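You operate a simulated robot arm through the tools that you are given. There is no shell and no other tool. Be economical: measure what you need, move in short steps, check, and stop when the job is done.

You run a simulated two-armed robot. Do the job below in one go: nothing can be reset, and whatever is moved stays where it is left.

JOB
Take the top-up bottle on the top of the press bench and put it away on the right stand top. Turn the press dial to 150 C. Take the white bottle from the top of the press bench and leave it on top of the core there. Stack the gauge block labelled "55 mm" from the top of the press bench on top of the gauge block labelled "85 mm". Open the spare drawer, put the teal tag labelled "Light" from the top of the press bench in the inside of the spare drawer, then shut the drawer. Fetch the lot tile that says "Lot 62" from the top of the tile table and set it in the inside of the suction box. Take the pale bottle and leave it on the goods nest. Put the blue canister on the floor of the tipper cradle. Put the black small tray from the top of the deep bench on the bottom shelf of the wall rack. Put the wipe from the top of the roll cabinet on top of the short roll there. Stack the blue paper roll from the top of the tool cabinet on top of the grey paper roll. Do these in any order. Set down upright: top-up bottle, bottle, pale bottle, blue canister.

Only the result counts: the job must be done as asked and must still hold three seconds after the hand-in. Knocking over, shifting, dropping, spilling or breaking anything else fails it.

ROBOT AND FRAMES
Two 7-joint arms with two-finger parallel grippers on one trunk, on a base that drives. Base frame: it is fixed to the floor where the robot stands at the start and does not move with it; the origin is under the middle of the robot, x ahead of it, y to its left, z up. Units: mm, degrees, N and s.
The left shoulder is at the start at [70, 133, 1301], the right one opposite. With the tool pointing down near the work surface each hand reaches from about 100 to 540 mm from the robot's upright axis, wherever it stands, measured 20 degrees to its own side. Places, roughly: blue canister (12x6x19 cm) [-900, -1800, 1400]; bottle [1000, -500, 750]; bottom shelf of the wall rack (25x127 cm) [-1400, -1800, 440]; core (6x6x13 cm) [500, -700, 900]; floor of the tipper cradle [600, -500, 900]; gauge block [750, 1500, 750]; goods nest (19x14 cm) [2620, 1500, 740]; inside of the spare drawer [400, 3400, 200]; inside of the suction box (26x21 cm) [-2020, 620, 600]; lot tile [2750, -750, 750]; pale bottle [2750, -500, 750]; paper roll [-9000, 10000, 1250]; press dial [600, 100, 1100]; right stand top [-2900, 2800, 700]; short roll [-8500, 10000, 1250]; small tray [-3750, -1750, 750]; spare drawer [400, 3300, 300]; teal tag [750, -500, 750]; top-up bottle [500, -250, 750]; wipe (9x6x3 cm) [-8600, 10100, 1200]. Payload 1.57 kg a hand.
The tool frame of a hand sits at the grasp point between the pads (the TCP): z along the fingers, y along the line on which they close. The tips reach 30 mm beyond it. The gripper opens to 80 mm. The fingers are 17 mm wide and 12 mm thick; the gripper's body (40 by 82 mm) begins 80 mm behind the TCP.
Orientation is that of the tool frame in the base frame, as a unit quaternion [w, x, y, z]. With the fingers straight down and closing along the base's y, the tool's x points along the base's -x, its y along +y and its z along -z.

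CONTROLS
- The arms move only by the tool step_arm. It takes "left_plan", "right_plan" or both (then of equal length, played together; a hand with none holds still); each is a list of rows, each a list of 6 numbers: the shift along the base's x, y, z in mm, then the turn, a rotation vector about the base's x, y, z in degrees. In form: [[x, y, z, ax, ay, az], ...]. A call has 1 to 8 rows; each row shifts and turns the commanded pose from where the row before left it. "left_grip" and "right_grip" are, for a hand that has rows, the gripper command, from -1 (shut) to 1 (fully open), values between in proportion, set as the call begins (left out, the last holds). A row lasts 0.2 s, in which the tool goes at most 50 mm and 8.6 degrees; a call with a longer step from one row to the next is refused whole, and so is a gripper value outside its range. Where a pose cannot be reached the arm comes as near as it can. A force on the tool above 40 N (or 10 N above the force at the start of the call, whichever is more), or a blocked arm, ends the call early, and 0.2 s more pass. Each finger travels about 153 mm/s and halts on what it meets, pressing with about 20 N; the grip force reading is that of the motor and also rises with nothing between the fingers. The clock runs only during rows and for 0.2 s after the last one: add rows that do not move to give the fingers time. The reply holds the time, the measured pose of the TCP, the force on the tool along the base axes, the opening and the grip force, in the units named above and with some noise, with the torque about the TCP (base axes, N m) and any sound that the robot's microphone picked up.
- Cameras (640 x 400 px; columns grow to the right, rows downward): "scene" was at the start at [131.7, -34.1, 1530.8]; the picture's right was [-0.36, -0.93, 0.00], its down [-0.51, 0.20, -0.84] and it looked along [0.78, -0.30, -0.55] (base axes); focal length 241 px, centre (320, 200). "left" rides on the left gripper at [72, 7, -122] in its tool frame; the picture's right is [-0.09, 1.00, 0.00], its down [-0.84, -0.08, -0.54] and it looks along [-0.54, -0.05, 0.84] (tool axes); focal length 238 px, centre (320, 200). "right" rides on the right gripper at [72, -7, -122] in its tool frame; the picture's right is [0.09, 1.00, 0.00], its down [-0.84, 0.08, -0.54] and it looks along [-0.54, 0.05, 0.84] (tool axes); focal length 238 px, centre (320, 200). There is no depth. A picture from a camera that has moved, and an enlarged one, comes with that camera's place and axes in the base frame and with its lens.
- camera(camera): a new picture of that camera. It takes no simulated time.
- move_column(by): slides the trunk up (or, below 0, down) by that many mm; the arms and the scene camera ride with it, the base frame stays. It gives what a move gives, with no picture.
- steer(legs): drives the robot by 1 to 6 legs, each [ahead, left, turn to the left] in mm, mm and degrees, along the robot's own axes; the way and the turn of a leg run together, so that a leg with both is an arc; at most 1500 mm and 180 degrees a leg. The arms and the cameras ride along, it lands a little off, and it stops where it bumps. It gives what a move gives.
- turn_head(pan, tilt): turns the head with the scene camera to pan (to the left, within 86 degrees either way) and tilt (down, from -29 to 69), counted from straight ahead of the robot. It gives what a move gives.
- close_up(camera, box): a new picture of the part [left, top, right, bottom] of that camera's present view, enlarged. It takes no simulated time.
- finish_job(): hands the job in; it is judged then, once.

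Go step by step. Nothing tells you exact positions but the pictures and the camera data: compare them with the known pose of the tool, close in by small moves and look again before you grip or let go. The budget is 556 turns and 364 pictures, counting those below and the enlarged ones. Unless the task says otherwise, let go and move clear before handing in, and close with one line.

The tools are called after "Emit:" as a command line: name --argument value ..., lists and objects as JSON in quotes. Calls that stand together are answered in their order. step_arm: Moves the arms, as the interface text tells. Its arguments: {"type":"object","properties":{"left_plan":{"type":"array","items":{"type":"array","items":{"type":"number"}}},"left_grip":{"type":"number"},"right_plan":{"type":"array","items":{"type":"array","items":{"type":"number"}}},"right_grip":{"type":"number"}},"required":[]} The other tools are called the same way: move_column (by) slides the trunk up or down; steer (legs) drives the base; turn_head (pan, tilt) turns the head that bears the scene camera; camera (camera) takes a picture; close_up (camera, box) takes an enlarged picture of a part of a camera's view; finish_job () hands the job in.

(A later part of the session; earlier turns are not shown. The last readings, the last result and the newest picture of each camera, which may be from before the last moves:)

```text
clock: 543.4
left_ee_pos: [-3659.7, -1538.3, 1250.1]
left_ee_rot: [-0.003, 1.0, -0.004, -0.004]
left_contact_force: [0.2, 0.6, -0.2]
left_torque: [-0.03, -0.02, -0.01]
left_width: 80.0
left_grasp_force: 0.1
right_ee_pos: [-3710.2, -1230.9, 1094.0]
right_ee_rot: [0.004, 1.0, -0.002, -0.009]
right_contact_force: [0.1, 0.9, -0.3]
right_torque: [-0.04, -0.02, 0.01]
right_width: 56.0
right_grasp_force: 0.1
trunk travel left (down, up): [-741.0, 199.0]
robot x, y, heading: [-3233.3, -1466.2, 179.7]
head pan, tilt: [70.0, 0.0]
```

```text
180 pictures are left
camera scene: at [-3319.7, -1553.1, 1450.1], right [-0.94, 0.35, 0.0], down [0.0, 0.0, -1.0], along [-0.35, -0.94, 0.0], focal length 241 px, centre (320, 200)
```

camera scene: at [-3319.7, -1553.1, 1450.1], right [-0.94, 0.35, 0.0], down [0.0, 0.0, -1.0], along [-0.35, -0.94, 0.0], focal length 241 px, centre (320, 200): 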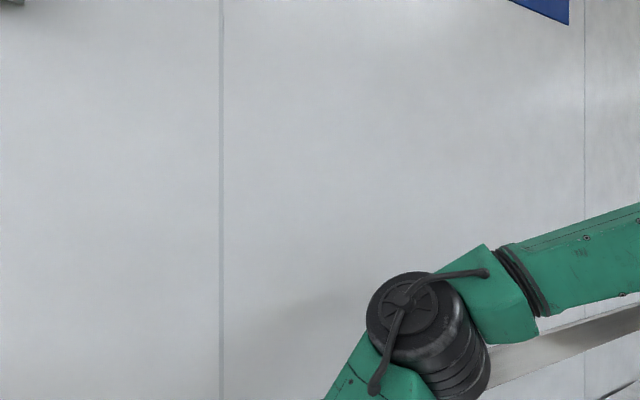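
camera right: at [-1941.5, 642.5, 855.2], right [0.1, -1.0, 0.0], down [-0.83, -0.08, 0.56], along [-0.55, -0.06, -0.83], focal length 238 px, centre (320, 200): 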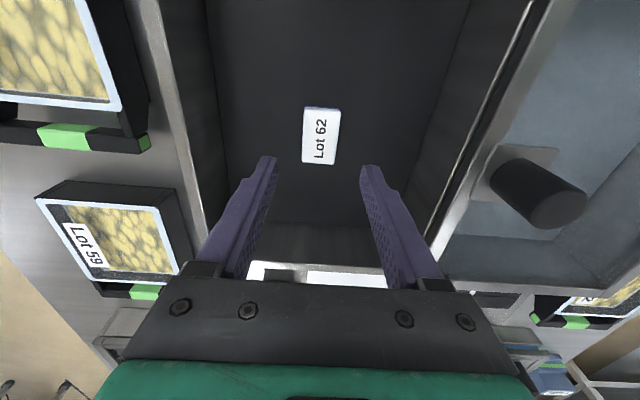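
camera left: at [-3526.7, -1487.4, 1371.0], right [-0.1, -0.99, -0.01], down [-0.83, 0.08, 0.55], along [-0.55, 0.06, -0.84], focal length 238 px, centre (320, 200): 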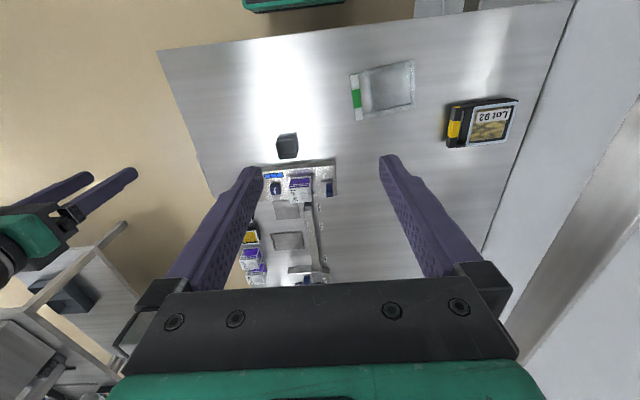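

Elbow clearance to the wall looks sufficient (~130 mm). I raise/retract the right arm, and reach the left hand over the tray's handle.

Emit:
step_arm --right_plan '[[30, 0, 38, 0, 0, 0], [30, 0, 38, 0, 0, 0], [30, 0, 38, 0, 0, 0], [30, 0, 38, 0, 0, 0], [10, 0, 38, 0, 0, 0], [0, 0, 38, 0, 0, 0]]'

Emit:
steer --legs '[[0, 25, 0]]'

Emit:
move_column --by -180

Emit:
step_arm --left_plan '[[-12, -40, 0, 0, 0, 0], [-12, -40, 0, 0, 0, 0], [-12, -40, 0, 0, 0, 0], [-12, -40, 0, 0, 0, 0], [-12, -40, 0, 0, 0, 0], [-12, -40, 0, 0, 0, 0], [0, 0, 0, 0, 0, 0]]'

Emit:
camera --camera "left"

Emit:
camera --camera "scene"

```text
clock: 544.8
left_ee_pos: [-3659.1, -1539.3, 1248.6]
left_ee_rot: [-0.003, 1.0, -0.006, -0.005]
left_contact_force: [-0.4, 1.0, -0.8]
left_torque: [0.02, 0.0, 0.03]
left_width: 80.0
left_grasp_force: 0.0
right_ee_pos: [-3581.2, -1231.8, 1322.5]
right_ee_rot: [0.003, 1.0, -0.001, -0.008]
right_contact_force: [0.5, -0.6, -0.9]
right_torque: [0.03, -0.01, 0.04]
right_width: 56.3
right_grasp_force: 0.1
trunk travel left (down, up): [-741.0, 199.0]
robot x, y, heading: [-3234.9, -1468.6, 179.6]
head pan, tilt: [70.0, 0.0]
```

```text
clock: 545.6
left_ee_pos: [-3657.6, -1556.9, 1249.6]
left_ee_rot: [0.0, 1.0, -0.005, -0.004]
left_contact_force: [-0.8, 0.6, 1.5]
left_torque: [-0.07, -0.01, 0.02]
left_width: 80.2
left_grasp_force: 0.0
right_ee_pos: [-3581.1, -1247.8, 1319.5]
right_ee_rot: [0.006, 1.0, -0.002, -0.009]
right_contact_force: [0.9, 1.3, -0.5]
right_torque: [-0.07, 0.0, -0.01]
right_width: 56.0
right_grasp_force: 0.0
trunk travel left (down, up): [-741.0, 199.0]
robot x, y, heading: [-3233.5, -1489.0, 179.8]
head pan, tilt: [70.0, 0.0]
```

```text
clock: 547.6
left_ee_pos: [-3657.4, -1562.4, 1069.5]
left_ee_rot: [-0.003, 1.0, -0.005, -0.005]
left_contact_force: [-0.4, -0.3, 0.1]
left_torque: [0.0, -0.02, -0.02]
left_width: 80.3
left_grasp_force: 0.0
right_ee_pos: [-3581.2, -1255.5, 1142.0]
right_ee_rot: [0.002, 1.0, -0.002, -0.008]
right_contact_force: [-0.2, 0.1, -0.3]
right_torque: [0.01, -0.01, 0.04]
right_width: 56.0
right_grasp_force: 0.0
trunk travel left (down, up): [-561.0, 379.0]
robot x, y, heading: [-3236.9, -1492.4, 179.6]
head pan, tilt: [70.0, 0.0]
```

```text
clock: 549.2
left_ee_pos: [-3702.7, -1776.3, 1043.6]
left_ee_rot: [-0.003, 1.0, -0.004, -0.007]
left_contact_force: [-0.2, 0.4, 0.0]
left_torque: [-0.01, -0.01, 0.0]
left_width: 80.0
left_grasp_force: 0.1
left hand out of reach, approached as far as the arm can: row 5, 6
right_ee_pos: [-3580.1, -1252.8, 1141.9]
right_ee_rot: [0.004, 1.0, -0.001, -0.009]
right_contact_force: [-0.5, 0.0, -0.2]
right_torque: [0.0, 0.04, 0.01]
right_width: 55.9
right_grasp_force: 0.1
trunk travel left (down, up): [-561.0, 379.0]
robot x, y, heading: [-3238.0, -1493.9, 179.5]
head pan, tilt: [70.0, 0.0]
```

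```text
179 pictures are left
camera left: at [-3631.0, -1783.6, 1166.1], right [-0.1, -0.99, 0.0], down [-0.83, 0.08, 0.55], along [-0.55, 0.06, -0.83], focal length 238 px, centre (320, 200)
```

left: 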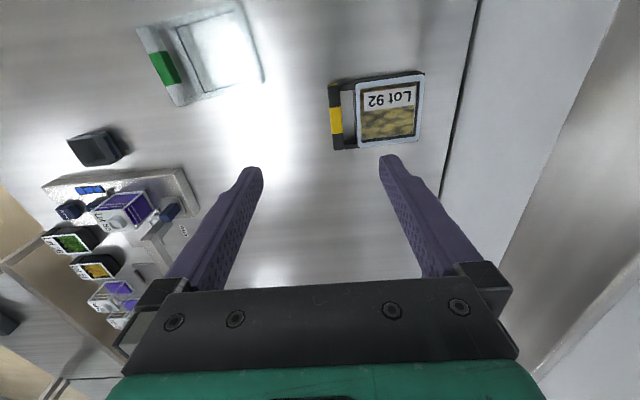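

```text
178 pictures are left
camera scene: at [-3319.4, -1576.6, 1270.3], right [-0.94, 0.35, 0.0], down [0.0, 0.0, -1.0], along [-0.35, -0.94, 0.0], focal length 241 px, centre (320, 200)
```

scene: 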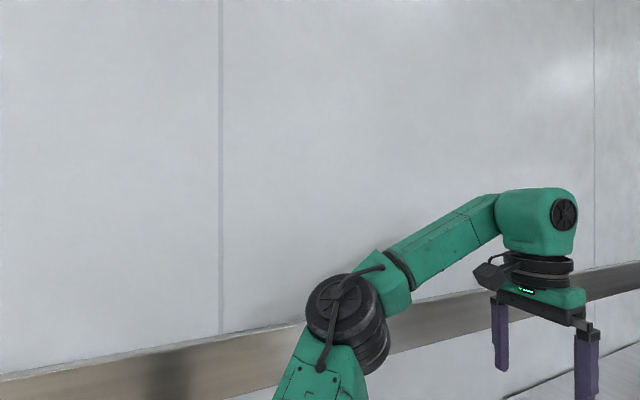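

Emit:
step_arm --left_plan '[[0, 0, -45, 0, 0, 0], [0, 0, -45, 0, 0, 0], [-10, -5, -45, 0, 0, 0], [-16, -8, -40, 0, 0, 0], [-16, -8, 0, 0, 0, 0], [0, 0, 0, 0, 0, 0]]' --left_grip 1

Emit:
camera --camera "left"

Emit:
camera --camera "scene"

```text
clock: 550.6
left_ee_pos: [-3744.4, -1798.7, 868.8]
left_ee_rot: [-0.003, 1.0, -0.006, -0.003]
left_contact_force: [-0.6, 0.4, -0.2]
left_torque: [-0.03, -0.01, -0.02]
left_width: 80.0
left_grasp_force: 0.1
right_ee_pos: [-3579.6, -1255.2, 1142.4]
right_ee_rot: [0.004, 1.0, -0.001, -0.008]
right_contact_force: [0.4, 0.0, 0.3]
right_torque: [-0.01, 0.03, -0.01]
right_width: 56.0
right_grasp_force: 0.1
trunk travel left (down, up): [-561.0, 379.0]
robot x, y, heading: [-3238.6, -1490.9, 179.7]
head pan, tilt: [70.0, 0.0]
```

```text
177 pictures are left
camera left: at [-3672.5, -1806.6, 991.0], right [-0.1, -0.99, 0.0], down [-0.83, 0.08, 0.55], along [-0.55, 0.06, -0.84], focal length 238 px, centre (320, 200)
```

left: 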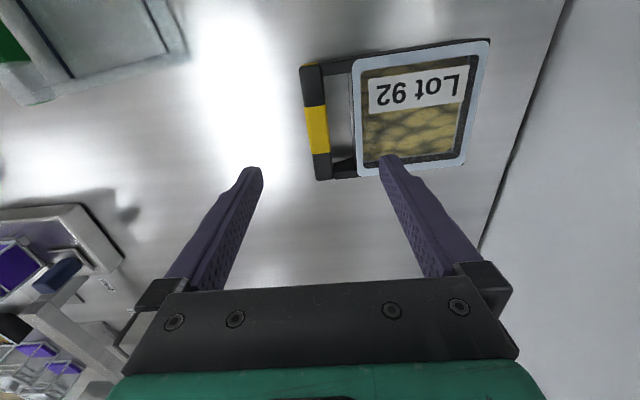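

```text
176 pictures are left
camera scene: at [-3319.1, -1577.8, 1270.2], right [-0.94, 0.35, 0.0], down [0.0, 0.0, -1.0], along [-0.35, -0.94, 0.0], focal length 241 px, centre (320, 200)
```

scene: 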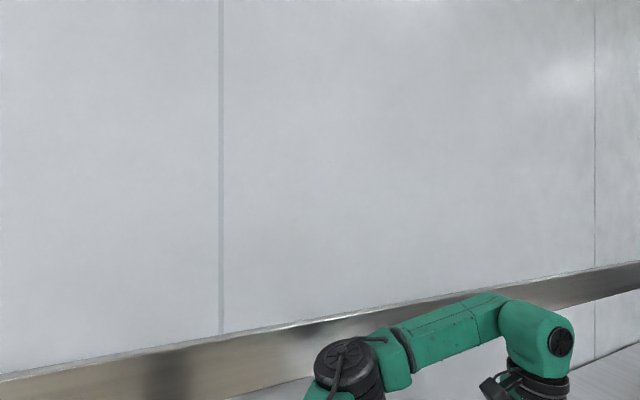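

The handle is a bar with an open gap behind it. I narrow the gripper to ~32 mm, align yaw and position, and lower.

Emit:
step_arm --left_plan '[[16, 4, 0, 0, 0, 5.7], [0, 0, -20, 0, 0, 0], [0, 0, -20, 0, 0, 0], [0, 0, 0, 0, 0, 0]]' --left_grip -0.2

Emit:
camera --camera "left"

```text
clock: 551.6
left_ee_pos: [-3729.2, -1793.6, 829.2]
left_ee_rot: [-0.002, 0.999, 0.046, -0.004]
left_contact_force: [-0.7, 0.2, 0.9]
left_torque: [-0.01, -0.01, 0.03]
left_width: 31.8
left_grasp_force: 0.1
right_ee_pos: [-3579.7, -1254.5, 1140.8]
right_ee_rot: [0.003, 1.0, -0.001, -0.009]
right_contact_force: [0.4, 0.6, -0.2]
right_torque: [0.0, 0.01, 0.0]
right_width: 56.4
right_grasp_force: 0.0
trunk travel left (down, up): [-561.0, 379.0]
robot x, y, heading: [-3238.8, -1485.4, 179.8]
head pan, tilt: [70.0, 0.0]
```

```text
175 pictures are left
camera left: at [-3656.6, -1794.7, 951.8], right [0.0, -1.0, 0.0], down [-0.83, 0.0, 0.55], along [-0.55, 0.01, -0.83], focal length 238 px, centre (320, 200)
```

left: 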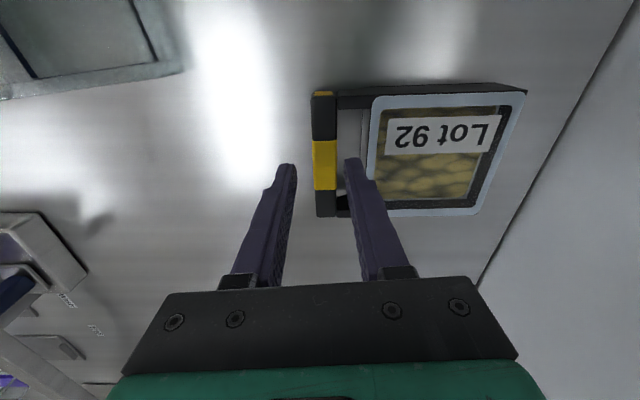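

Emit:
step_arm --left_plan '[[-3, -2, -12, 0, 0, 0], [0, 0, -12, 0, 0, 0], [0, 0, 0, 0, 0, 0]]'

Emit:
camera --camera "left"

```text
clock: 552.4
left_ee_pos: [-3732.0, -1796.1, 805.4]
left_ee_rot: [-0.002, 0.999, 0.045, -0.005]
left_contact_force: [-0.6, 0.1, 0.0]
left_torque: [0.01, 0.0, 0.01]
left_width: 31.6
left_grasp_force: 0.0
right_ee_pos: [-3580.4, -1253.3, 1141.4]
right_ee_rot: [0.004, 1.0, -0.002, -0.008]
right_contact_force: [-0.8, -0.6, -0.4]
right_torque: [0.02, 0.01, -0.03]
right_width: 55.8
right_grasp_force: 0.1
trunk travel left (down, up): [-561.0, 379.0]
robot x, y, heading: [-3237.2, -1489.8, 179.8]
head pan, tilt: [70.0, 0.0]
```

```text
174 pictures are left
camera left: at [-3659.5, -1796.5, 927.1], right [0.0, -1.0, 0.0], down [-0.84, 0.0, 0.55], along [-0.55, 0.01, -0.84], focal length 238 px, centre (320, 200)
```

left: 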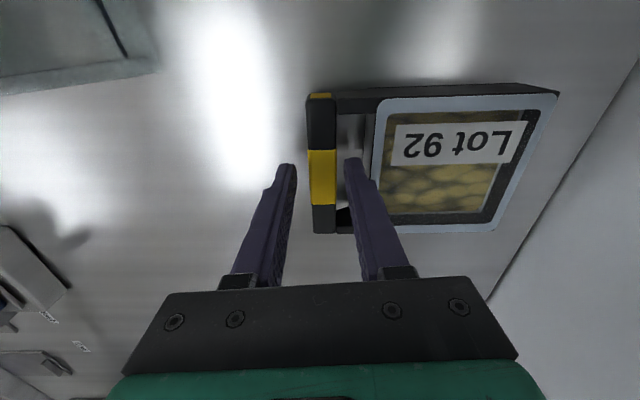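

Emit:
step_arm --left_plan '[[-2, 0, -10, 0, 0, 0], [0, 0, -10, 0, 0, 0], [0, 0, 0, 0, 0, 0]]'

Emit:
camera --camera "left"

Emit:
turn_head --pan 30 --tilt 35

Emit:
camera --camera "scene"

```text
clock: 553.2
left_ee_pos: [-3733.6, -1795.7, 784.9]
left_ee_rot: [-0.002, 0.999, 0.044, -0.004]
left_contact_force: [0.2, 0.0, -0.3]
left_torque: [-0.01, -0.02, 0.02]
left_width: 31.9
left_grasp_force: 0.1
right_ee_pos: [-3581.1, -1255.5, 1141.2]
right_ee_rot: [0.003, 1.0, -0.002, -0.01]
right_contact_force: [-0.2, 0.6, -0.2]
right_torque: [0.01, 0.0, 0.01]
right_width: 56.0
right_grasp_force: 0.0
trunk travel left (down, up): [-561.0, 379.0]
robot x, y, heading: [-3235.8, -1495.9, 179.8]
head pan, tilt: [70.0, 0.0]
```

```text
173 pictures are left
camera left: at [-3661.6, -1796.3, 907.2], right [0.0, -1.0, 0.0], down [-0.84, 0.0, 0.55], along [-0.55, 0.01, -0.84], focal length 238 px, centre (320, 200)
```

left: 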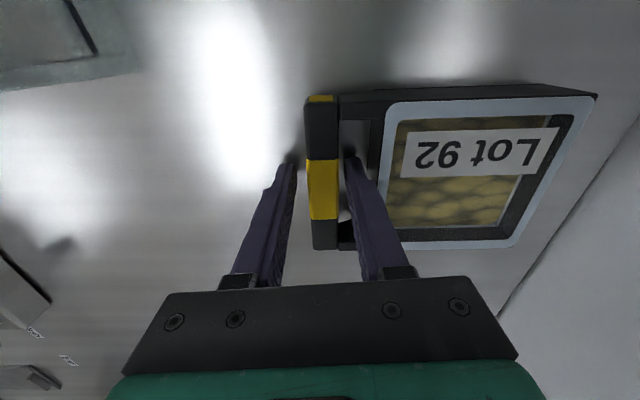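

```text
clock: 554.3
left_ee_pos: [-3733.9, -1796.0, 785.6]
left_ee_rot: [-0.002, 0.999, 0.045, -0.005]
left_contact_force: [0.3, -0.7, 0.7]
left_torque: [0.0, 0.01, 0.04]
left_width: 32.1
left_grasp_force: 0.1
right_ee_pos: [-3580.3, -1255.9, 1141.9]
right_ee_rot: [0.004, 1.0, -0.001, -0.009]
right_contact_force: [-0.9, 0.5, 0.7]
right_torque: [0.02, -0.02, 0.01]
right_width: 56.0
right_grasp_force: 0.1
trunk travel left (down, up): [-561.0, 379.0]
robot x, y, heading: [-3235.3, -1491.1, 179.4]
head pan, tilt: [30.0, 35.0]
```

```text
172 pictures are left
camera scene: at [-3364.5, -1536.8, 1214.1], right [-0.49, 0.87, 0.0], down [0.5, 0.28, -0.82], along [-0.71, -0.41, -0.57], focal length 241 px, centre (320, 200)
```

scene: 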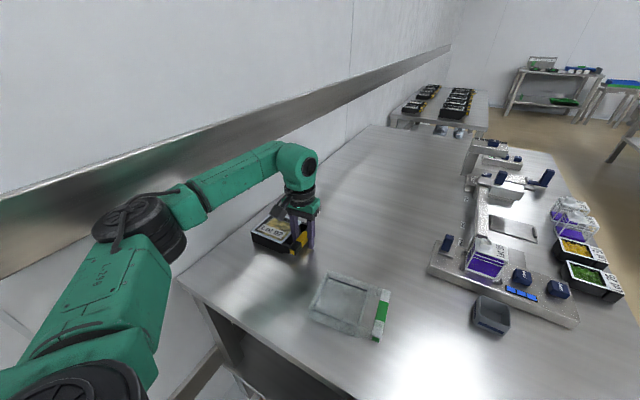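

Emit:
close_up --camera "scene" --box '[240, 170, 340, 265]'

```text
4.21 times, centred on (290, 218) of scene
camera zoom: at [-3364.5, -1536.8, 1214.1], right [-0.49, 0.87, 0.0], down [0.5, 0.28, -0.82], along [-0.71, -0.41, -0.57], focal length 1014 px, centre (446, 126)
```

zoom: 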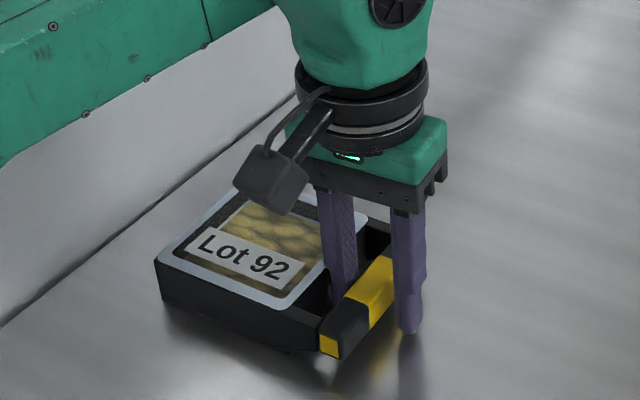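

Emit:
step_arm --left_plan '[[0, 0, -8, 0, 0, 0], [0, 0, 0, 0, 0, 0]]'

Emit:
step_arm --left_plan '[[0, 0, 0, 0, 0, 0], [0, 0, 0, 0, 0, 0], [0, 0, 0, 0, 0, 0]]' --left_grip -1

Emit:
close_up --camera "scene" --box '[240, 170, 340, 265]'

```text
clock: 554.9
left_ee_pos: [-3734.1, -1794.6, 779.9]
left_ee_rot: [-0.002, 0.999, 0.045, -0.008]
left_contact_force: [-3.0, -2.1, 16.1]
left_torque: [-0.37, -0.05, -0.05]
left_width: 34.0
left_grasp_force: 1.4
right_ee_pos: [-3580.0, -1253.3, 1142.0]
right_ee_rot: [0.004, 1.0, -0.001, -0.009]
right_contact_force: [-0.1, 0.0, 0.3]
right_torque: [0.02, 0.02, -0.02]
right_width: 55.7
right_grasp_force: 0.1
trunk travel left (down, up): [-561.0, 379.0]
robot x, y, heading: [-3237.1, -1490.9, 179.5]
head pan, tilt: [30.0, 35.0]
```

```text
clock: 555.7
left_ee_pos: [-3732.6, -1796.4, 780.4]
left_ee_rot: [-0.002, 0.999, 0.045, -0.008]
left_contact_force: [-6.1, -15.9, 31.3]
left_torque: [-0.98, -0.29, -0.27]
left_width: 17.8
left_grasp_force: 20.0
right_ee_pos: [-3576.4, -1254.2, 1143.2]
right_ee_rot: [0.004, 1.0, -0.002, -0.011]
right_contact_force: [0.0, -0.4, -0.9]
right_torque: [-0.01, -0.01, -0.01]
right_width: 56.0
right_grasp_force: 0.1
trunk travel left (down, up): [-561.0, 379.0]
robot x, y, heading: [-3236.2, -1495.0, 179.6]
head pan, tilt: [30.0, 35.0]
```

```text
4.21 times, centred on (290, 218) of scene
camera zoom: at [-3361.1, -1536.9, 1214.7], right [-0.49, 0.87, 0.0], down [0.5, 0.28, -0.82], along [-0.71, -0.41, -0.57], focal length 1014 px, centre (446, 126)
```

zoom: 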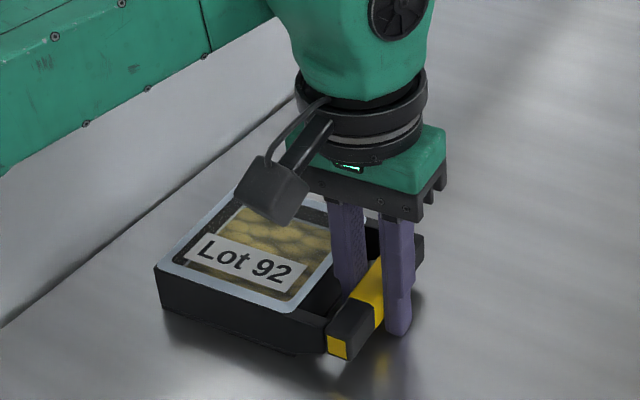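

Gripped (table at z ≈ 750). I lift and check whether the tray stays level.

Emit:
step_arm --left_plan '[[0, 0, 20, 0, 0, 0], [0, 0, 30, 0, 0, 0], [0, 0, 30, 0, 0, 0], [0, 0, 0, 0, 0, 0]]'

Emit:
camera --camera "scene"

Emit:
camera --camera "left"

```text
clock: 556.7
left_ee_pos: [-3733.0, -1796.1, 856.3]
left_ee_rot: [-0.003, 0.999, 0.044, -0.004]
left_contact_force: [-0.3, 0.5, -1.3]
left_torque: [0.11, 0.03, 0.0]
left_width: 18.0
left_grasp_force: 19.9
right_ee_pos: [-3581.2, -1254.9, 1142.3]
right_ee_rot: [0.003, 1.0, -0.002, -0.009]
right_contact_force: [0.2, 0.4, -0.1]
right_torque: [0.0, 0.0, -0.01]
right_width: 56.0
right_grasp_force: 0.0
trunk travel left (down, up): [-561.0, 379.0]
robot x, y, heading: [-3234.0, -1494.7, 179.7]
head pan, tilt: [30.0, 35.0]
```

```text
169 pictures are left
camera scene: at [-3364.7, -1537.0, 1214.0], right [-0.49, 0.87, 0.0], down [0.5, 0.28, -0.82], along [-0.71, -0.4, -0.57], focal length 241 px, centre (320, 200)
```

scene: 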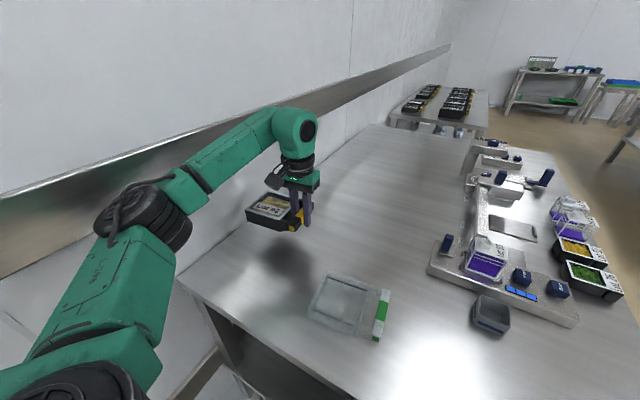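

```text
168 pictures are left
camera left: at [-3661.7, -1797.2, 979.0], right [0.0, -1.0, -0.01], down [-0.84, 0.0, 0.55], along [-0.55, 0.01, -0.84], focal length 238 px, centre (320, 200)
```

left: 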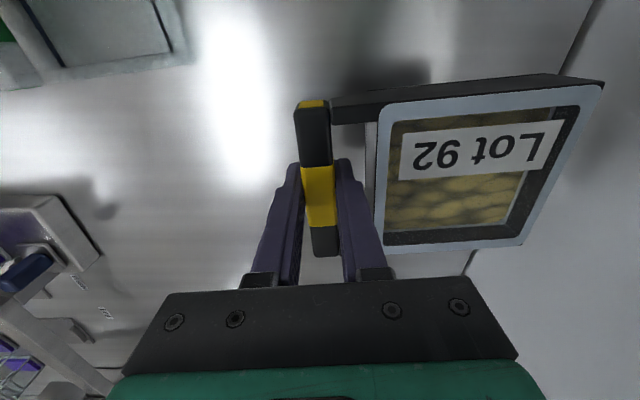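

The tray is held level. I bring the arm in, back away from the bench and drive to face the rack.

Emit:
step_arm --left_plan '[[5, 25, 35, 0, 0, 0], [10, 40, 20, 0, 0, 0], [15, 40, 20, 0, 0, 0], [20, 40, 10, 0, 0, 0], [20, 40, 10, 0, 0, 0], [20, 10, 10, 0, 0, 0], [0, 0, 0, 0, 0, 0]]'

Emit:
move_column --by 100

Emit:
steer --legs '[[-700, 0, 0], [-800, -500, 0], [-350, 0, 0], [0, 0, 90]]'

Emit:
turn_head --pan 0 --tilt 25

Emit:
camera --camera "scene"

```text
clock: 558.3
left_ee_pos: [-3643.3, -1599.5, 962.5]
left_ee_rot: [-0.003, 0.999, 0.044, -0.005]
left_contact_force: [-0.4, -0.2, -1.6]
left_torque: [0.1, 0.04, 0.02]
left_width: 17.8
left_grasp_force: 20.0
right_ee_pos: [-3582.3, -1254.7, 1141.5]
right_ee_rot: [0.004, 1.0, -0.002, -0.008]
right_contact_force: [0.3, -0.2, 0.4]
right_torque: [0.02, -0.02, 0.0]
right_width: 56.1
right_grasp_force: 0.1
trunk travel left (down, up): [-561.0, 379.0]
robot x, y, heading: [-3237.2, -1490.2, 179.5]
head pan, tilt: [30.0, 35.0]
```

```text
clock: 559.6
left_ee_pos: [-3642.9, -1599.6, 1062.4]
left_ee_rot: [-0.003, 0.999, 0.044, -0.004]
left_contact_force: [0.1, -1.4, -1.7]
left_torque: [0.1, 0.01, 0.01]
left_width: 17.8
left_grasp_force: 20.0
right_ee_pos: [-3581.4, -1254.9, 1241.3]
right_ee_rot: [0.003, 1.0, -0.001, -0.009]
right_contact_force: [0.2, 0.8, -1.1]
right_torque: [0.0, -0.02, -0.01]
right_width: 55.9
right_grasp_force: 0.1
trunk travel left (down, up): [-661.0, 279.0]
robot x, y, heading: [-3238.2, -1491.1, 179.6]
head pan, tilt: [30.0, 35.0]
```

```text
clock: 573.7
left_ee_pos: [-1273.6, -1408.6, 1062.6]
left_ee_rot: [0.001, 0.678, 0.735, -0.005]
left_contact_force: [0.1, -0.6, -0.9]
left_torque: [0.01, 0.11, 0.0]
left_width: 17.8
left_grasp_force: 20.0
right_ee_pos: [-1617.7, -1344.9, 1241.9]
right_ee_rot: [0.008, 0.711, 0.703, -0.004]
right_contact_force: [-0.3, 0.0, -0.5]
right_torque: [0.01, 0.0, 0.02]
right_width: 56.2
right_grasp_force: 0.0
trunk travel left (down, up): [-661.0, 279.0]
robot x, y, heading: [-1377.4, -999.7, -91.0]
head pan, tilt: [30.0, 35.0]
```

```text
clock: 574.6
left_ee_pos: [-1273.3, -1408.1, 1062.1]
left_ee_rot: [0.002, 0.678, 0.735, -0.004]
left_contact_force: [-0.1, 0.7, -0.4]
left_torque: [-0.01, 0.11, 0.0]
left_width: 17.7
left_grasp_force: 20.1
right_ee_pos: [-1617.8, -1344.1, 1241.7]
right_ee_rot: [0.009, 0.711, 0.703, -0.004]
right_contact_force: [0.8, 0.0, 0.1]
right_torque: [-0.01, -0.04, 0.0]
right_width: 56.0
right_grasp_force: 0.1
trunk travel left (down, up): [-661.0, 279.0]
robot x, y, heading: [-1377.1, -999.1, -90.8]
head pan, tilt: [0.0, 25.0]
```

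```text
167 pictures are left
camera scene: at [-1381.6, -1145.7, 1329.8], right [-1.0, 0.01, 0.0], down [0.01, 0.42, -0.91], along [-0.01, -0.91, -0.42], focal length 241 px, centre (320, 200)
```

scene: 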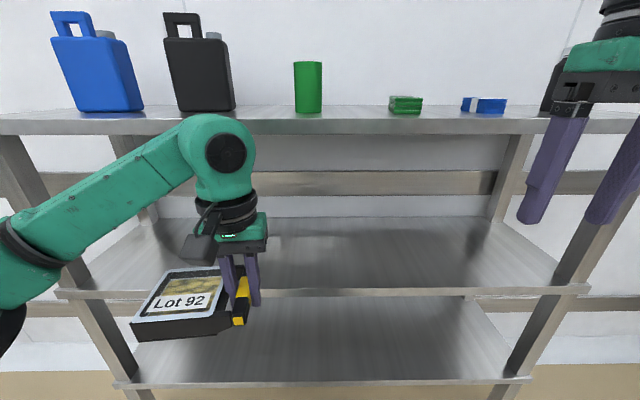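

I tuck the right arm back, and lower the left arm and trunk to the bottom-shelf height outside the rack.

Emit:
step_arm --right_plan '[[0, 30, 15, 0, 0, 0], [0, 30, 15, 0, 0, 0], [0, 30, 15, 0, 0, 0], [0, 30, 15, 0, 0, 0]]' --left_plan '[[0, 0, -40, 0, 0, 0], [0, 0, -40, 0, 0, 0], [0, 0, -40, 0, 0, 0], [0, 0, -35, 0, 0, 0]]'

Emit:
move_column --by -395

Emit:
turn_head --pan 0 --tilt 15

Emit:
camera --camera "scene"

Emit:
camera --camera "left"

```text
clock: 575.6
left_ee_pos: [-1273.1, -1406.9, 906.8]
left_ee_rot: [0.002, 0.679, 0.734, -0.005]
left_contact_force: [-0.5, -0.3, -2.0]
left_torque: [-0.01, 0.15, -0.02]
left_width: 18.0
left_grasp_force: 19.1
right_ee_pos: [-1614.9, -1250.6, 1238.2]
right_ee_rot: [0.01, 0.712, 0.702, -0.004]
right_contact_force: [0.7, 0.4, 0.3]
right_torque: [0.01, 0.0, -0.02]
right_width: 56.1
right_grasp_force: 0.0
right hand out of reach, approached as far as the arm can: row 1, 2, 3, 4
trunk travel left (down, up): [-661.0, 279.0]
robot x, y, heading: [-1379.8, -1001.4, -90.8]
head pan, tilt: [0.0, 25.0]
```

```text
clock: 579.4
left_ee_pos: [-1274.0, -1407.8, 512.1]
left_ee_rot: [0.002, 0.678, 0.735, -0.005]
left_contact_force: [-0.3, -0.1, -1.0]
left_torque: [-0.01, 0.12, 0.02]
left_width: 17.7
left_grasp_force: 20.3
right_ee_pos: [-1614.6, -1250.8, 842.1]
right_ee_rot: [0.009, 0.711, 0.703, -0.005]
right_contact_force: [0.1, 0.8, 0.2]
right_torque: [-0.02, -0.01, 0.0]
right_width: 56.1
right_grasp_force: 0.1
trunk travel left (down, up): [-266.0, 674.0]
robot x, y, heading: [-1379.3, -1002.4, -90.7]
head pan, tilt: [0.0, 25.0]
```

```text
clock: 580.1
left_ee_pos: [-1273.5, -1407.2, 512.3]
left_ee_rot: [0.001, 0.678, 0.735, -0.005]
left_contact_force: [-0.2, -0.5, -1.7]
left_torque: [-0.01, 0.09, -0.03]
left_width: 17.7
left_grasp_force: 20.2
right_ee_pos: [-1615.2, -1250.3, 844.3]
right_ee_rot: [0.009, 0.711, 0.703, -0.004]
right_contact_force: [0.1, 0.9, 0.5]
right_torque: [0.03, 0.04, 0.0]
right_width: 56.0
right_grasp_force: 0.1
trunk travel left (down, up): [-266.0, 674.0]
robot x, y, heading: [-1380.0, -1001.0, -90.8]
head pan, tilt: [0.0, 15.0]
```

```text
166 pictures are left
camera scene: at [-1381.7, -1146.9, 951.0], right [-1.0, 0.01, 0.0], down [0.0, 0.26, -0.97], along [-0.01, -0.97, -0.26], focal length 241 px, centre (320, 200)
```

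scene: 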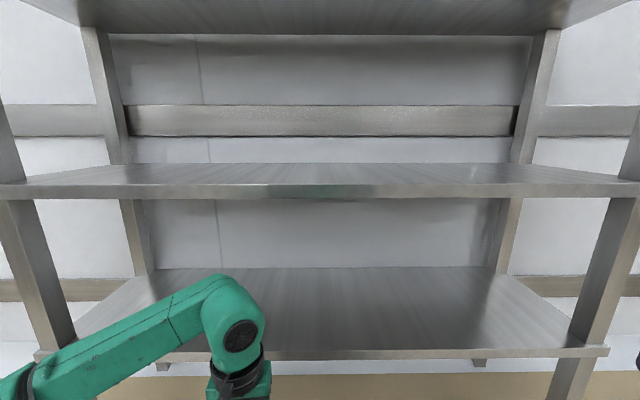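

```text
165 pictures are left
camera left: at [-1272.8, -1334.9, 634.3], right [1.0, -0.01, 0.0], down [-0.01, -0.84, 0.55], along [-0.01, -0.55, -0.84], focal length 238 px, centre (320, 200)
```

left: 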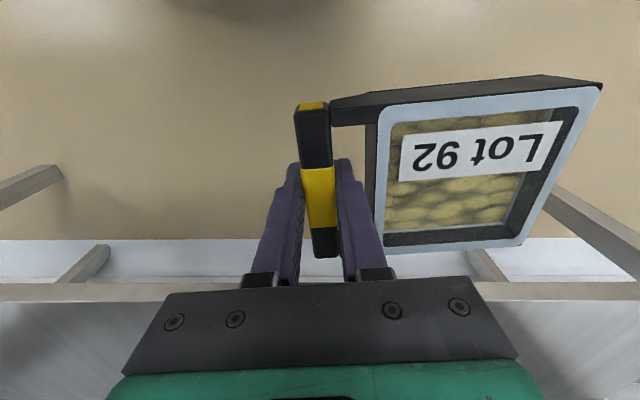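

The bottom shelf spans about y −1625…−2000, z ≈ 440, with ~375 mm of room. I extend the left arm and drive in slowly.

Emit:
step_arm --left_plan '[[0, -30, -8, 0, 0, 0], [0, -30, -8, 0, 0, 0], [0, -30, -4, 0, 0, 0], [0, 0, 0, 0, 0, 0]]'

Emit:
steer --legs '[[200, 0, 0]]'

Emit:
turn_head --pan 10 --tilt 35

Emit:
camera --camera "scene"

Emit:
camera --camera "left"

```text
clock: 581.1
left_ee_pos: [-1273.7, -1497.8, 492.2]
left_ee_rot: [0.002, 0.678, 0.735, -0.005]
left_contact_force: [0.7, -0.7, -2.1]
left_torque: [0.01, 0.12, 0.01]
left_width: 18.1
left_grasp_force: 19.5
right_ee_pos: [-1614.3, -1250.5, 843.8]
right_ee_rot: [0.009, 0.711, 0.703, -0.004]
right_contact_force: [0.3, 0.4, -0.1]
right_torque: [0.03, -0.01, 0.02]
right_width: 55.9
right_grasp_force: 0.0
trunk travel left (down, up): [-266.0, 674.0]
robot x, y, heading: [-1377.2, -1002.1, -91.0]
head pan, tilt: [0.0, 15.0]
```

```text
clock: 582.8
left_ee_pos: [-1276.4, -1702.3, 491.5]
left_ee_rot: [0.002, 0.678, 0.735, -0.005]
left_contact_force: [-0.5, -0.1, -1.5]
left_torque: [0.02, 0.1, 0.0]
left_width: 17.8
left_grasp_force: 20.1
right_ee_pos: [-1618.4, -1453.6, 844.3]
right_ee_rot: [0.008, 0.711, 0.703, -0.004]
right_contact_force: [0.4, -0.8, -0.5]
right_torque: [0.05, 0.03, 0.0]
right_width: 56.3
right_grasp_force: 0.0
trunk travel left (down, up): [-266.0, 674.0]
robot x, y, heading: [-1379.2, -1204.8, -90.9]
head pan, tilt: [0.0, 15.0]
```

```text
clock: 583.6
left_ee_pos: [-1276.9, -1700.9, 491.3]
left_ee_rot: [0.002, 0.678, 0.735, -0.005]
left_contact_force: [0.6, -0.4, -1.2]
left_torque: [0.0, 0.11, -0.05]
left_width: 17.8
left_grasp_force: 20.6
right_ee_pos: [-1619.0, -1453.6, 842.7]
right_ee_rot: [0.009, 0.711, 0.703, -0.005]
right_contact_force: [-0.6, 0.0, 0.2]
right_torque: [-0.04, 0.03, -0.01]
right_width: 56.0
right_grasp_force: 0.1
trunk travel left (down, up): [-266.0, 674.0]
robot x, y, heading: [-1380.4, -1203.5, -91.0]
head pan, tilt: [10.0, 35.0]
```

```text
164 pictures are left
camera scene: at [-1369.5, -1343.3, 919.1], right [-0.99, -0.16, 0.0], down [-0.09, 0.57, -0.82], along [0.13, -0.81, -0.57], focal length 241 px, centre (320, 200)
```

scene: 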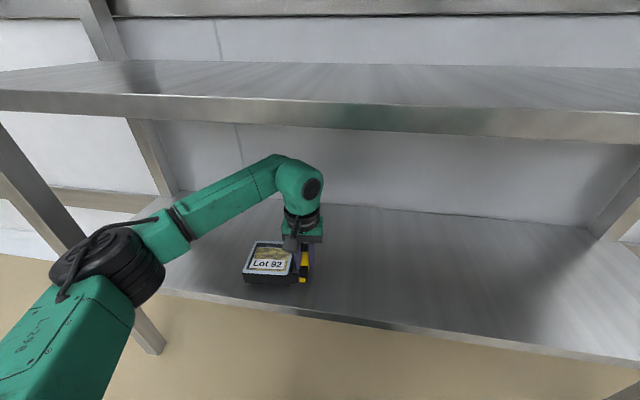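

```text
163 pictures are left
camera left: at [-1275.8, -1627.3, 614.1], right [1.0, -0.01, 0.0], down [-0.01, -0.84, 0.55], along [-0.01, -0.55, -0.84], focal length 238 px, centre (320, 200)
```

left: 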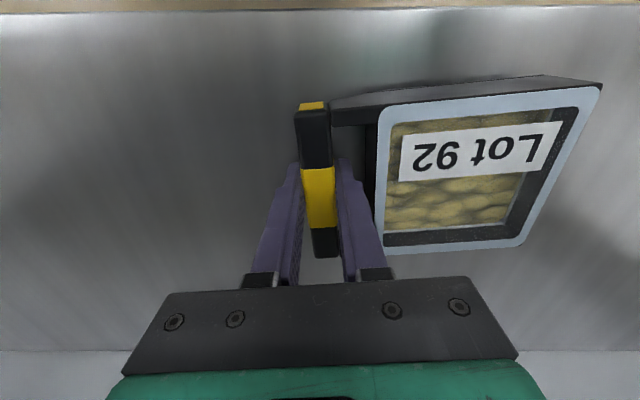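

Shelf confirmed y −1610…−2000. I go 95 mm further in, then lower until contact.

Emit:
steer --legs '[[95, 0, 0]]'

Emit:
step_arm --left_plan '[[0, 0, -5, 0, 0, 0], [0, 0, -5, 0, 0, 0], [0, 0, -5, 0, 0, 0], [0, 0, 0, 0, 0, 0]]'

Emit:
camera --camera "scene"

```text
clock: 584.7
left_ee_pos: [-1278.0, -1795.6, 492.1]
left_ee_rot: [0.001, 0.678, 0.735, -0.005]
left_contact_force: [0.1, 0.5, -2.2]
left_torque: [-0.02, 0.12, 0.01]
left_width: 17.9
left_grasp_force: 20.4
right_ee_pos: [-1618.8, -1549.3, 842.3]
right_ee_rot: [0.009, 0.711, 0.703, -0.004]
right_contact_force: [-0.1, 0.6, -0.6]
right_torque: [0.01, -0.04, -0.05]
right_width: 56.1
right_grasp_force: 0.0
trunk travel left (down, up): [-266.0, 674.0]
robot x, y, heading: [-1384.1, -1294.8, -91.1]
head pan, tilt: [10.0, 35.0]
```

```text
clock: 585.7
left_ee_pos: [-1277.4, -1793.5, 480.8]
left_ee_rot: [0.003, 0.678, 0.735, -0.007]
left_contact_force: [4.0, -3.7, 19.1]
left_torque: [0.19, -0.59, -0.21]
left_width: 17.6
left_grasp_force: 19.3
right_ee_pos: [-1619.9, -1545.0, 844.5]
right_ee_rot: [0.01, 0.711, 0.703, -0.005]
right_contact_force: [-0.1, 1.0, -0.7]
right_torque: [-0.03, -0.01, -0.01]
right_width: 56.1
right_grasp_force: 0.0
trunk travel left (down, up): [-266.0, 674.0]
robot x, y, heading: [-1385.2, -1298.1, -90.7]
head pan, tilt: [10.0, 35.0]
```

```text
162 pictures are left
camera scene: at [-1371.1, -1435.9, 919.7], right [-0.99, -0.16, 0.0], down [-0.09, 0.56, -0.82], along [0.13, -0.81, -0.57], focal length 241 px, centre (320, 200)
```

scene: 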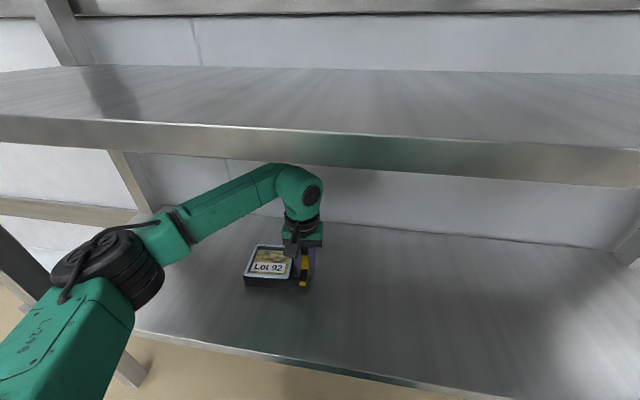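

Emit:
step_arm --left_plan '[[0, 0, 3, 0, 0, 0], [0, 0, 0, 0, 0, 0]]'

Emit:
step_arm --left_plan '[[0, 0, 0, 0, 0, 0], [0, 0, 0, 0, 0, 0], [0, 0, 15, 0, 0, 0], [0, 0, 15, 0, 0, 0], [0, 0, 15, 0, 0, 0], [0, 0, 0, 0, 0, 0]]' --left_grip -0.25

Emit:
camera --camera "left"

Emit:
close_up --camera "scene" --box '[220, 140, 360, 300]'

```text
clock: 586.3
left_ee_pos: [-1278.4, -1794.5, 479.7]
left_ee_rot: [0.002, 0.678, 0.735, -0.005]
left_contact_force: [2.3, -2.9, 5.4]
left_torque: [-0.35, -0.22, -0.01]
left_width: 18.0
left_grasp_force: 20.2
right_ee_pos: [-1619.0, -1547.5, 843.6]
right_ee_rot: [0.01, 0.712, 0.702, -0.005]
right_contact_force: [0.0, 0.4, -0.6]
right_torque: [0.0, 0.02, 0.02]
right_width: 55.8
right_grasp_force: 0.0
trunk travel left (down, up): [-266.0, 674.0]
robot x, y, heading: [-1384.6, -1299.8, -90.8]
head pan, tilt: [10.0, 35.0]
```

```text
clock: 587.7
left_ee_pos: [-1277.9, -1797.4, 526.0]
left_ee_rot: [0.002, 0.678, 0.735, -0.005]
left_contact_force: [0.7, -0.6, 0.2]
left_torque: [-0.01, -0.04, 0.02]
left_width: 30.2
left_grasp_force: 0.2
right_ee_pos: [-1619.3, -1549.0, 843.4]
right_ee_rot: [0.008, 0.711, 0.703, -0.004]
right_contact_force: [0.5, 0.0, -0.5]
right_torque: [0.01, 0.0, -0.02]
right_width: 55.9
right_grasp_force: 0.1
trunk travel left (down, up): [-266.0, 674.0]
robot x, y, heading: [-1380.9, -1298.0, -90.8]
head pan, tilt: [10.0, 35.0]
```

```text
161 pictures are left
camera left: at [-1277.1, -1722.1, 647.6], right [1.0, -0.01, 0.0], down [-0.01, -0.84, 0.55], along [-0.01, -0.55, -0.84], focal length 238 px, centre (320, 200)
```

left: 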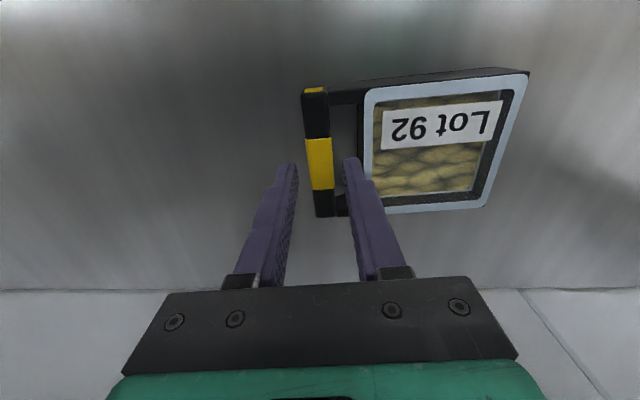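

```text
2.50 times, centred on (290, 220) of scene
camera zoom: at [-1370.8, -1437.7, 919.1], right [-0.99, -0.16, 0.0], down [-0.09, 0.57, -0.82], along [0.13, -0.81, -0.57], focal length 602 px, centre (395, 150)
```

zoom: 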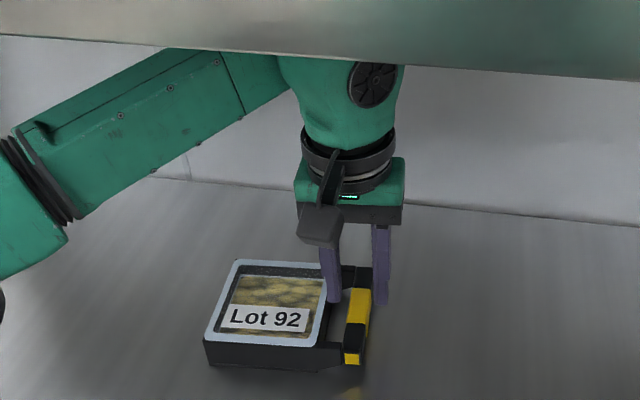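

Released. I back straight out of the rack.

Emit:
steer --legs '[[-60, 0, 0]]'

Emit:
camera --camera "left"

Emit:
steer --legs '[[-330, 0, 0]]'

Emit:
move_column --by 400

Emit:
turn_head --pan 20 --tilt 15

Emit:
camera --camera "scene"

```text
clock: 588.7
left_ee_pos: [-1277.1, -1735.9, 525.8]
left_ee_rot: [0.002, 0.679, 0.734, -0.006]
left_contact_force: [-0.3, -0.1, 0.7]
left_torque: [-0.02, 0.02, -0.02]
left_width: 29.8
left_grasp_force: 0.1
right_ee_pos: [-1618.5, -1487.7, 843.2]
right_ee_rot: [0.009, 0.711, 0.703, -0.005]
right_contact_force: [0.5, 0.1, -0.3]
right_torque: [-0.06, -0.01, 0.02]
right_width: 56.0
right_grasp_force: 0.1
trunk travel left (down, up): [-266.0, 674.0]
robot x, y, heading: [-1383.6, -1239.1, -90.7]
head pan, tilt: [10.0, 35.0]
```

```text
159 pictures are left
camera left: at [-1276.2, -1661.5, 647.8], right [1.0, -0.01, 0.0], down [-0.01, -0.83, 0.55], along [-0.01, -0.55, -0.83], focal length 238 px, centre (320, 200)
```

left: 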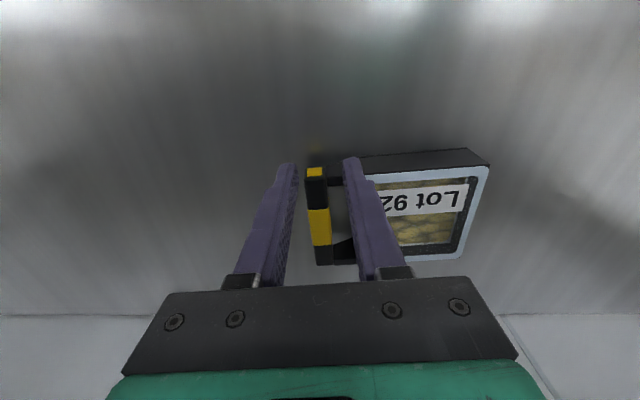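

```text
clock: 590.9
left_ee_pos: [-1271.7, -1407.3, 525.3]
left_ee_rot: [0.001, 0.679, 0.734, -0.005]
left_contact_force: [-0.6, 0.0, 0.6]
left_torque: [0.02, -0.02, 0.03]
left_width: 30.1
left_grasp_force: 0.0
right_ee_pos: [-1613.6, -1159.1, 843.8]
right_ee_rot: [0.009, 0.712, 0.702, -0.004]
right_contact_force: [0.1, 0.0, -0.7]
right_torque: [-0.02, 0.02, 0.0]
right_width: 56.5
right_grasp_force: 0.0
trunk travel left (down, up): [-266.0, 674.0]
robot x, y, heading: [-1374.4, -910.4, -90.9]
head pan, tilt: [10.0, 35.0]
```

```text
clock: 594.7
left_ee_pos: [-1272.1, -1408.2, 926.2]
left_ee_rot: [0.002, 0.678, 0.735, -0.005]
left_contact_force: [-0.7, -0.1, -0.4]
left_torque: [0.03, 0.0, -0.01]
left_width: 29.9
left_grasp_force: 0.1
right_ee_pos: [-1613.8, -1159.1, 1243.3]
right_ee_rot: [0.008, 0.712, 0.702, -0.004]
right_contact_force: [0.2, -0.4, 0.1]
right_torque: [0.02, -0.04, 0.04]
right_width: 56.1
right_grasp_force: 0.1
trunk travel left (down, up): [-666.0, 274.0]
robot x, y, heading: [-1377.6, -914.0, -90.7]
head pan, tilt: [10.0, 35.0]
```

```text
clock: 595.5
left_ee_pos: [-1272.8, -1407.9, 927.4]
left_ee_rot: [0.002, 0.679, 0.734, -0.004]
left_contact_force: [-0.6, 0.0, -0.4]
left_torque: [-0.03, 0.02, -0.02]
left_width: 29.7
left_grasp_force: 0.1
right_ee_pos: [-1613.6, -1159.1, 1243.8]
right_ee_rot: [0.009, 0.712, 0.702, -0.004]
right_contact_force: [0.7, -0.2, 0.1]
right_torque: [0.0, 0.01, -0.01]
right_width: 55.9
right_grasp_force: 0.1
trunk travel left (down, up): [-666.0, 274.0]
robot x, y, heading: [-1374.6, -911.5, -90.6]
head pan, tilt: [20.0, 15.0]
```

```text
158 pictures are left
camera scene: at [-1348.5, -1050.9, 1351.0], right [-0.95, -0.33, 0.0], down [-0.08, 0.25, -0.97], along [0.32, -0.91, -0.26], focal length 241 px, centre (320, 200)
```

scene: 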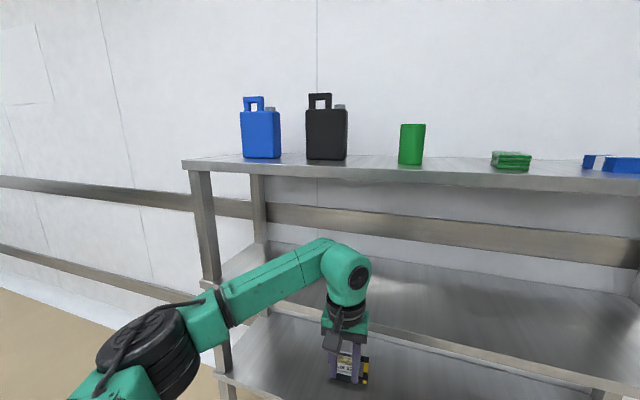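

The tray is in place. Now the blue canister on the rack top at ~[-873, -1790]: I raise everything and line up in front of it.

Emit:
steer --legs '[[0, 395, 0.6]]'

Emit:
move_column --by 270

Emit:
step_arm --left_plan '[[0, 20, 45, 0, 0, 0], [0, 15, 45, 0, 0, 0], [0, 15, 45, 0, 0, 0], [0, 15, 45, 0, 0, 0], [0, 10, 45, 0, 0, 0], [0, 0, 45, 0, 0, 0], [0, 0, 40, 0, 0, 0]]' --left_grip 1

Emit:
camera --camera "left"

Emit:
turn_head --pan 5 --tilt 15

Emit:
camera --camera "scene"

```text
clock: 598.0
left_ee_pos: [-871.1, -1410.3, 926.6]
left_ee_rot: [0.002, 0.675, 0.738, -0.005]
left_contact_force: [-0.7, -0.7, -0.3]
left_torque: [-0.01, -0.04, -0.01]
left_width: 30.2
left_grasp_force: 0.1
right_ee_pos: [-1215.7, -1167.3, 1243.3]
right_ee_rot: [0.009, 0.709, 0.706, -0.004]
right_contact_force: [-0.5, -1.0, 0.1]
right_torque: [0.01, -0.03, 0.04]
right_width: 56.0
right_grasp_force: 0.0
trunk travel left (down, up): [-666.0, 274.0]
robot x, y, heading: [-976.4, -909.1, -90.2]
head pan, tilt: [20.0, 15.0]
```

```text
clock: 600.7
left_ee_pos: [-872.3, -1410.8, 1195.3]
left_ee_rot: [0.001, 0.675, 0.737, -0.006]
left_contact_force: [0.8, -0.3, 0.1]
left_torque: [0.01, 0.0, 0.0]
left_width: 30.2
left_grasp_force: 0.1
right_ee_pos: [-1213.9, -1167.0, 1513.1]
right_ee_rot: [0.01, 0.708, 0.706, -0.005]
right_contact_force: [0.3, -0.5, 0.0]
right_torque: [0.04, 0.02, -0.01]
right_width: 56.2
right_grasp_force: 0.1
trunk travel left (down, up): [-936.0, 4.0]
robot x, y, heading: [-979.0, -916.3, -90.4]
head pan, tilt: [20.0, 15.0]
```

```text
clock: 602.3
left_ee_pos: [-873.0, -1333.5, 1507.1]
left_ee_rot: [0.002, 0.676, 0.737, -0.007]
left_contact_force: [-0.9, 0.6, -0.2]
left_torque: [-0.01, 0.01, -0.04]
left_width: 80.0
left_grasp_force: 0.2
right_ee_pos: [-1217.0, -1165.2, 1513.0]
right_ee_rot: [0.01, 0.709, 0.706, -0.004]
right_contact_force: [-0.2, 0.1, -0.6]
right_torque: [-0.03, -0.01, -0.01]
right_width: 56.0
right_grasp_force: 0.1
trunk travel left (down, up): [-936.0, 4.0]
robot x, y, heading: [-980.2, -914.8, -90.7]
head pan, tilt: [20.0, 15.0]
```

```text
157 pictures are left
camera left: at [-873.6, -1259.6, 1629.0], right [1.0, -0.01, 0.0], down [0.0, -0.83, 0.55], along [-0.01, -0.55, -0.83], focal length 238 px, centre (320, 200)
```

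left: 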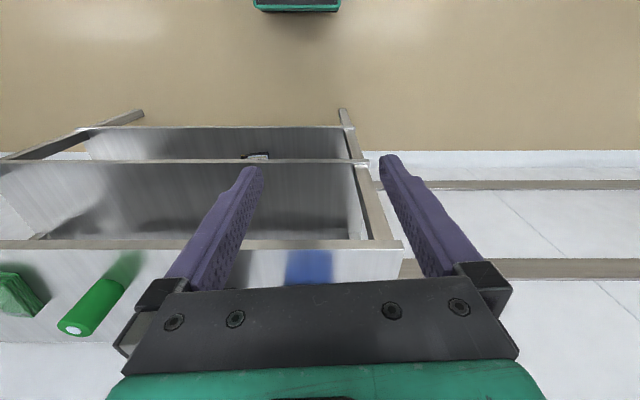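

```text
clock: 603.1
left_ee_pos: [-872.2, -1334.7, 1505.6]
left_ee_rot: [0.001, 0.675, 0.738, -0.004]
left_contact_force: [-0.6, -0.1, 0.3]
left_torque: [0.01, -0.04, 0.02]
left_width: 79.8
left_grasp_force: 0.0
right_ee_pos: [-1216.1, -1166.0, 1513.3]
right_ee_rot: [0.009, 0.708, 0.706, -0.003]
right_contact_force: [0.2, -0.4, -0.2]
right_torque: [0.01, 0.01, 0.03]
right_width: 55.9
right_grasp_force: 0.1
trunk travel left (down, up): [-936.0, 4.0]
robot x, y, heading: [-981.9, -913.7, -90.4]
head pan, tilt: [5.0, 15.0]
```

```text
156 pictures are left
camera scene: at [-975.5, -1059.3, 1621.2], right [-1.0, -0.08, 0.0], down [-0.02, 0.26, -0.97], along [0.08, -0.96, -0.26], focal length 241 px, centre (320, 200)
```

scene: 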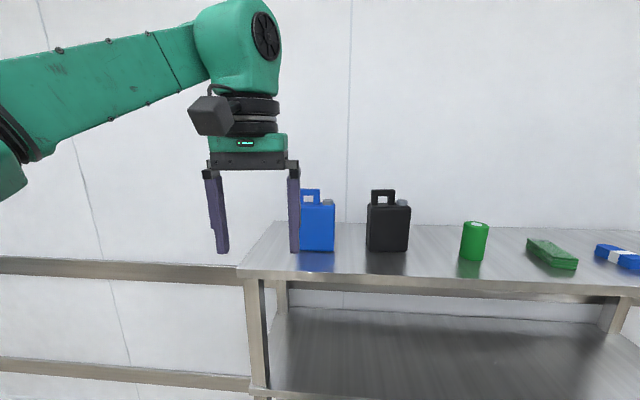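

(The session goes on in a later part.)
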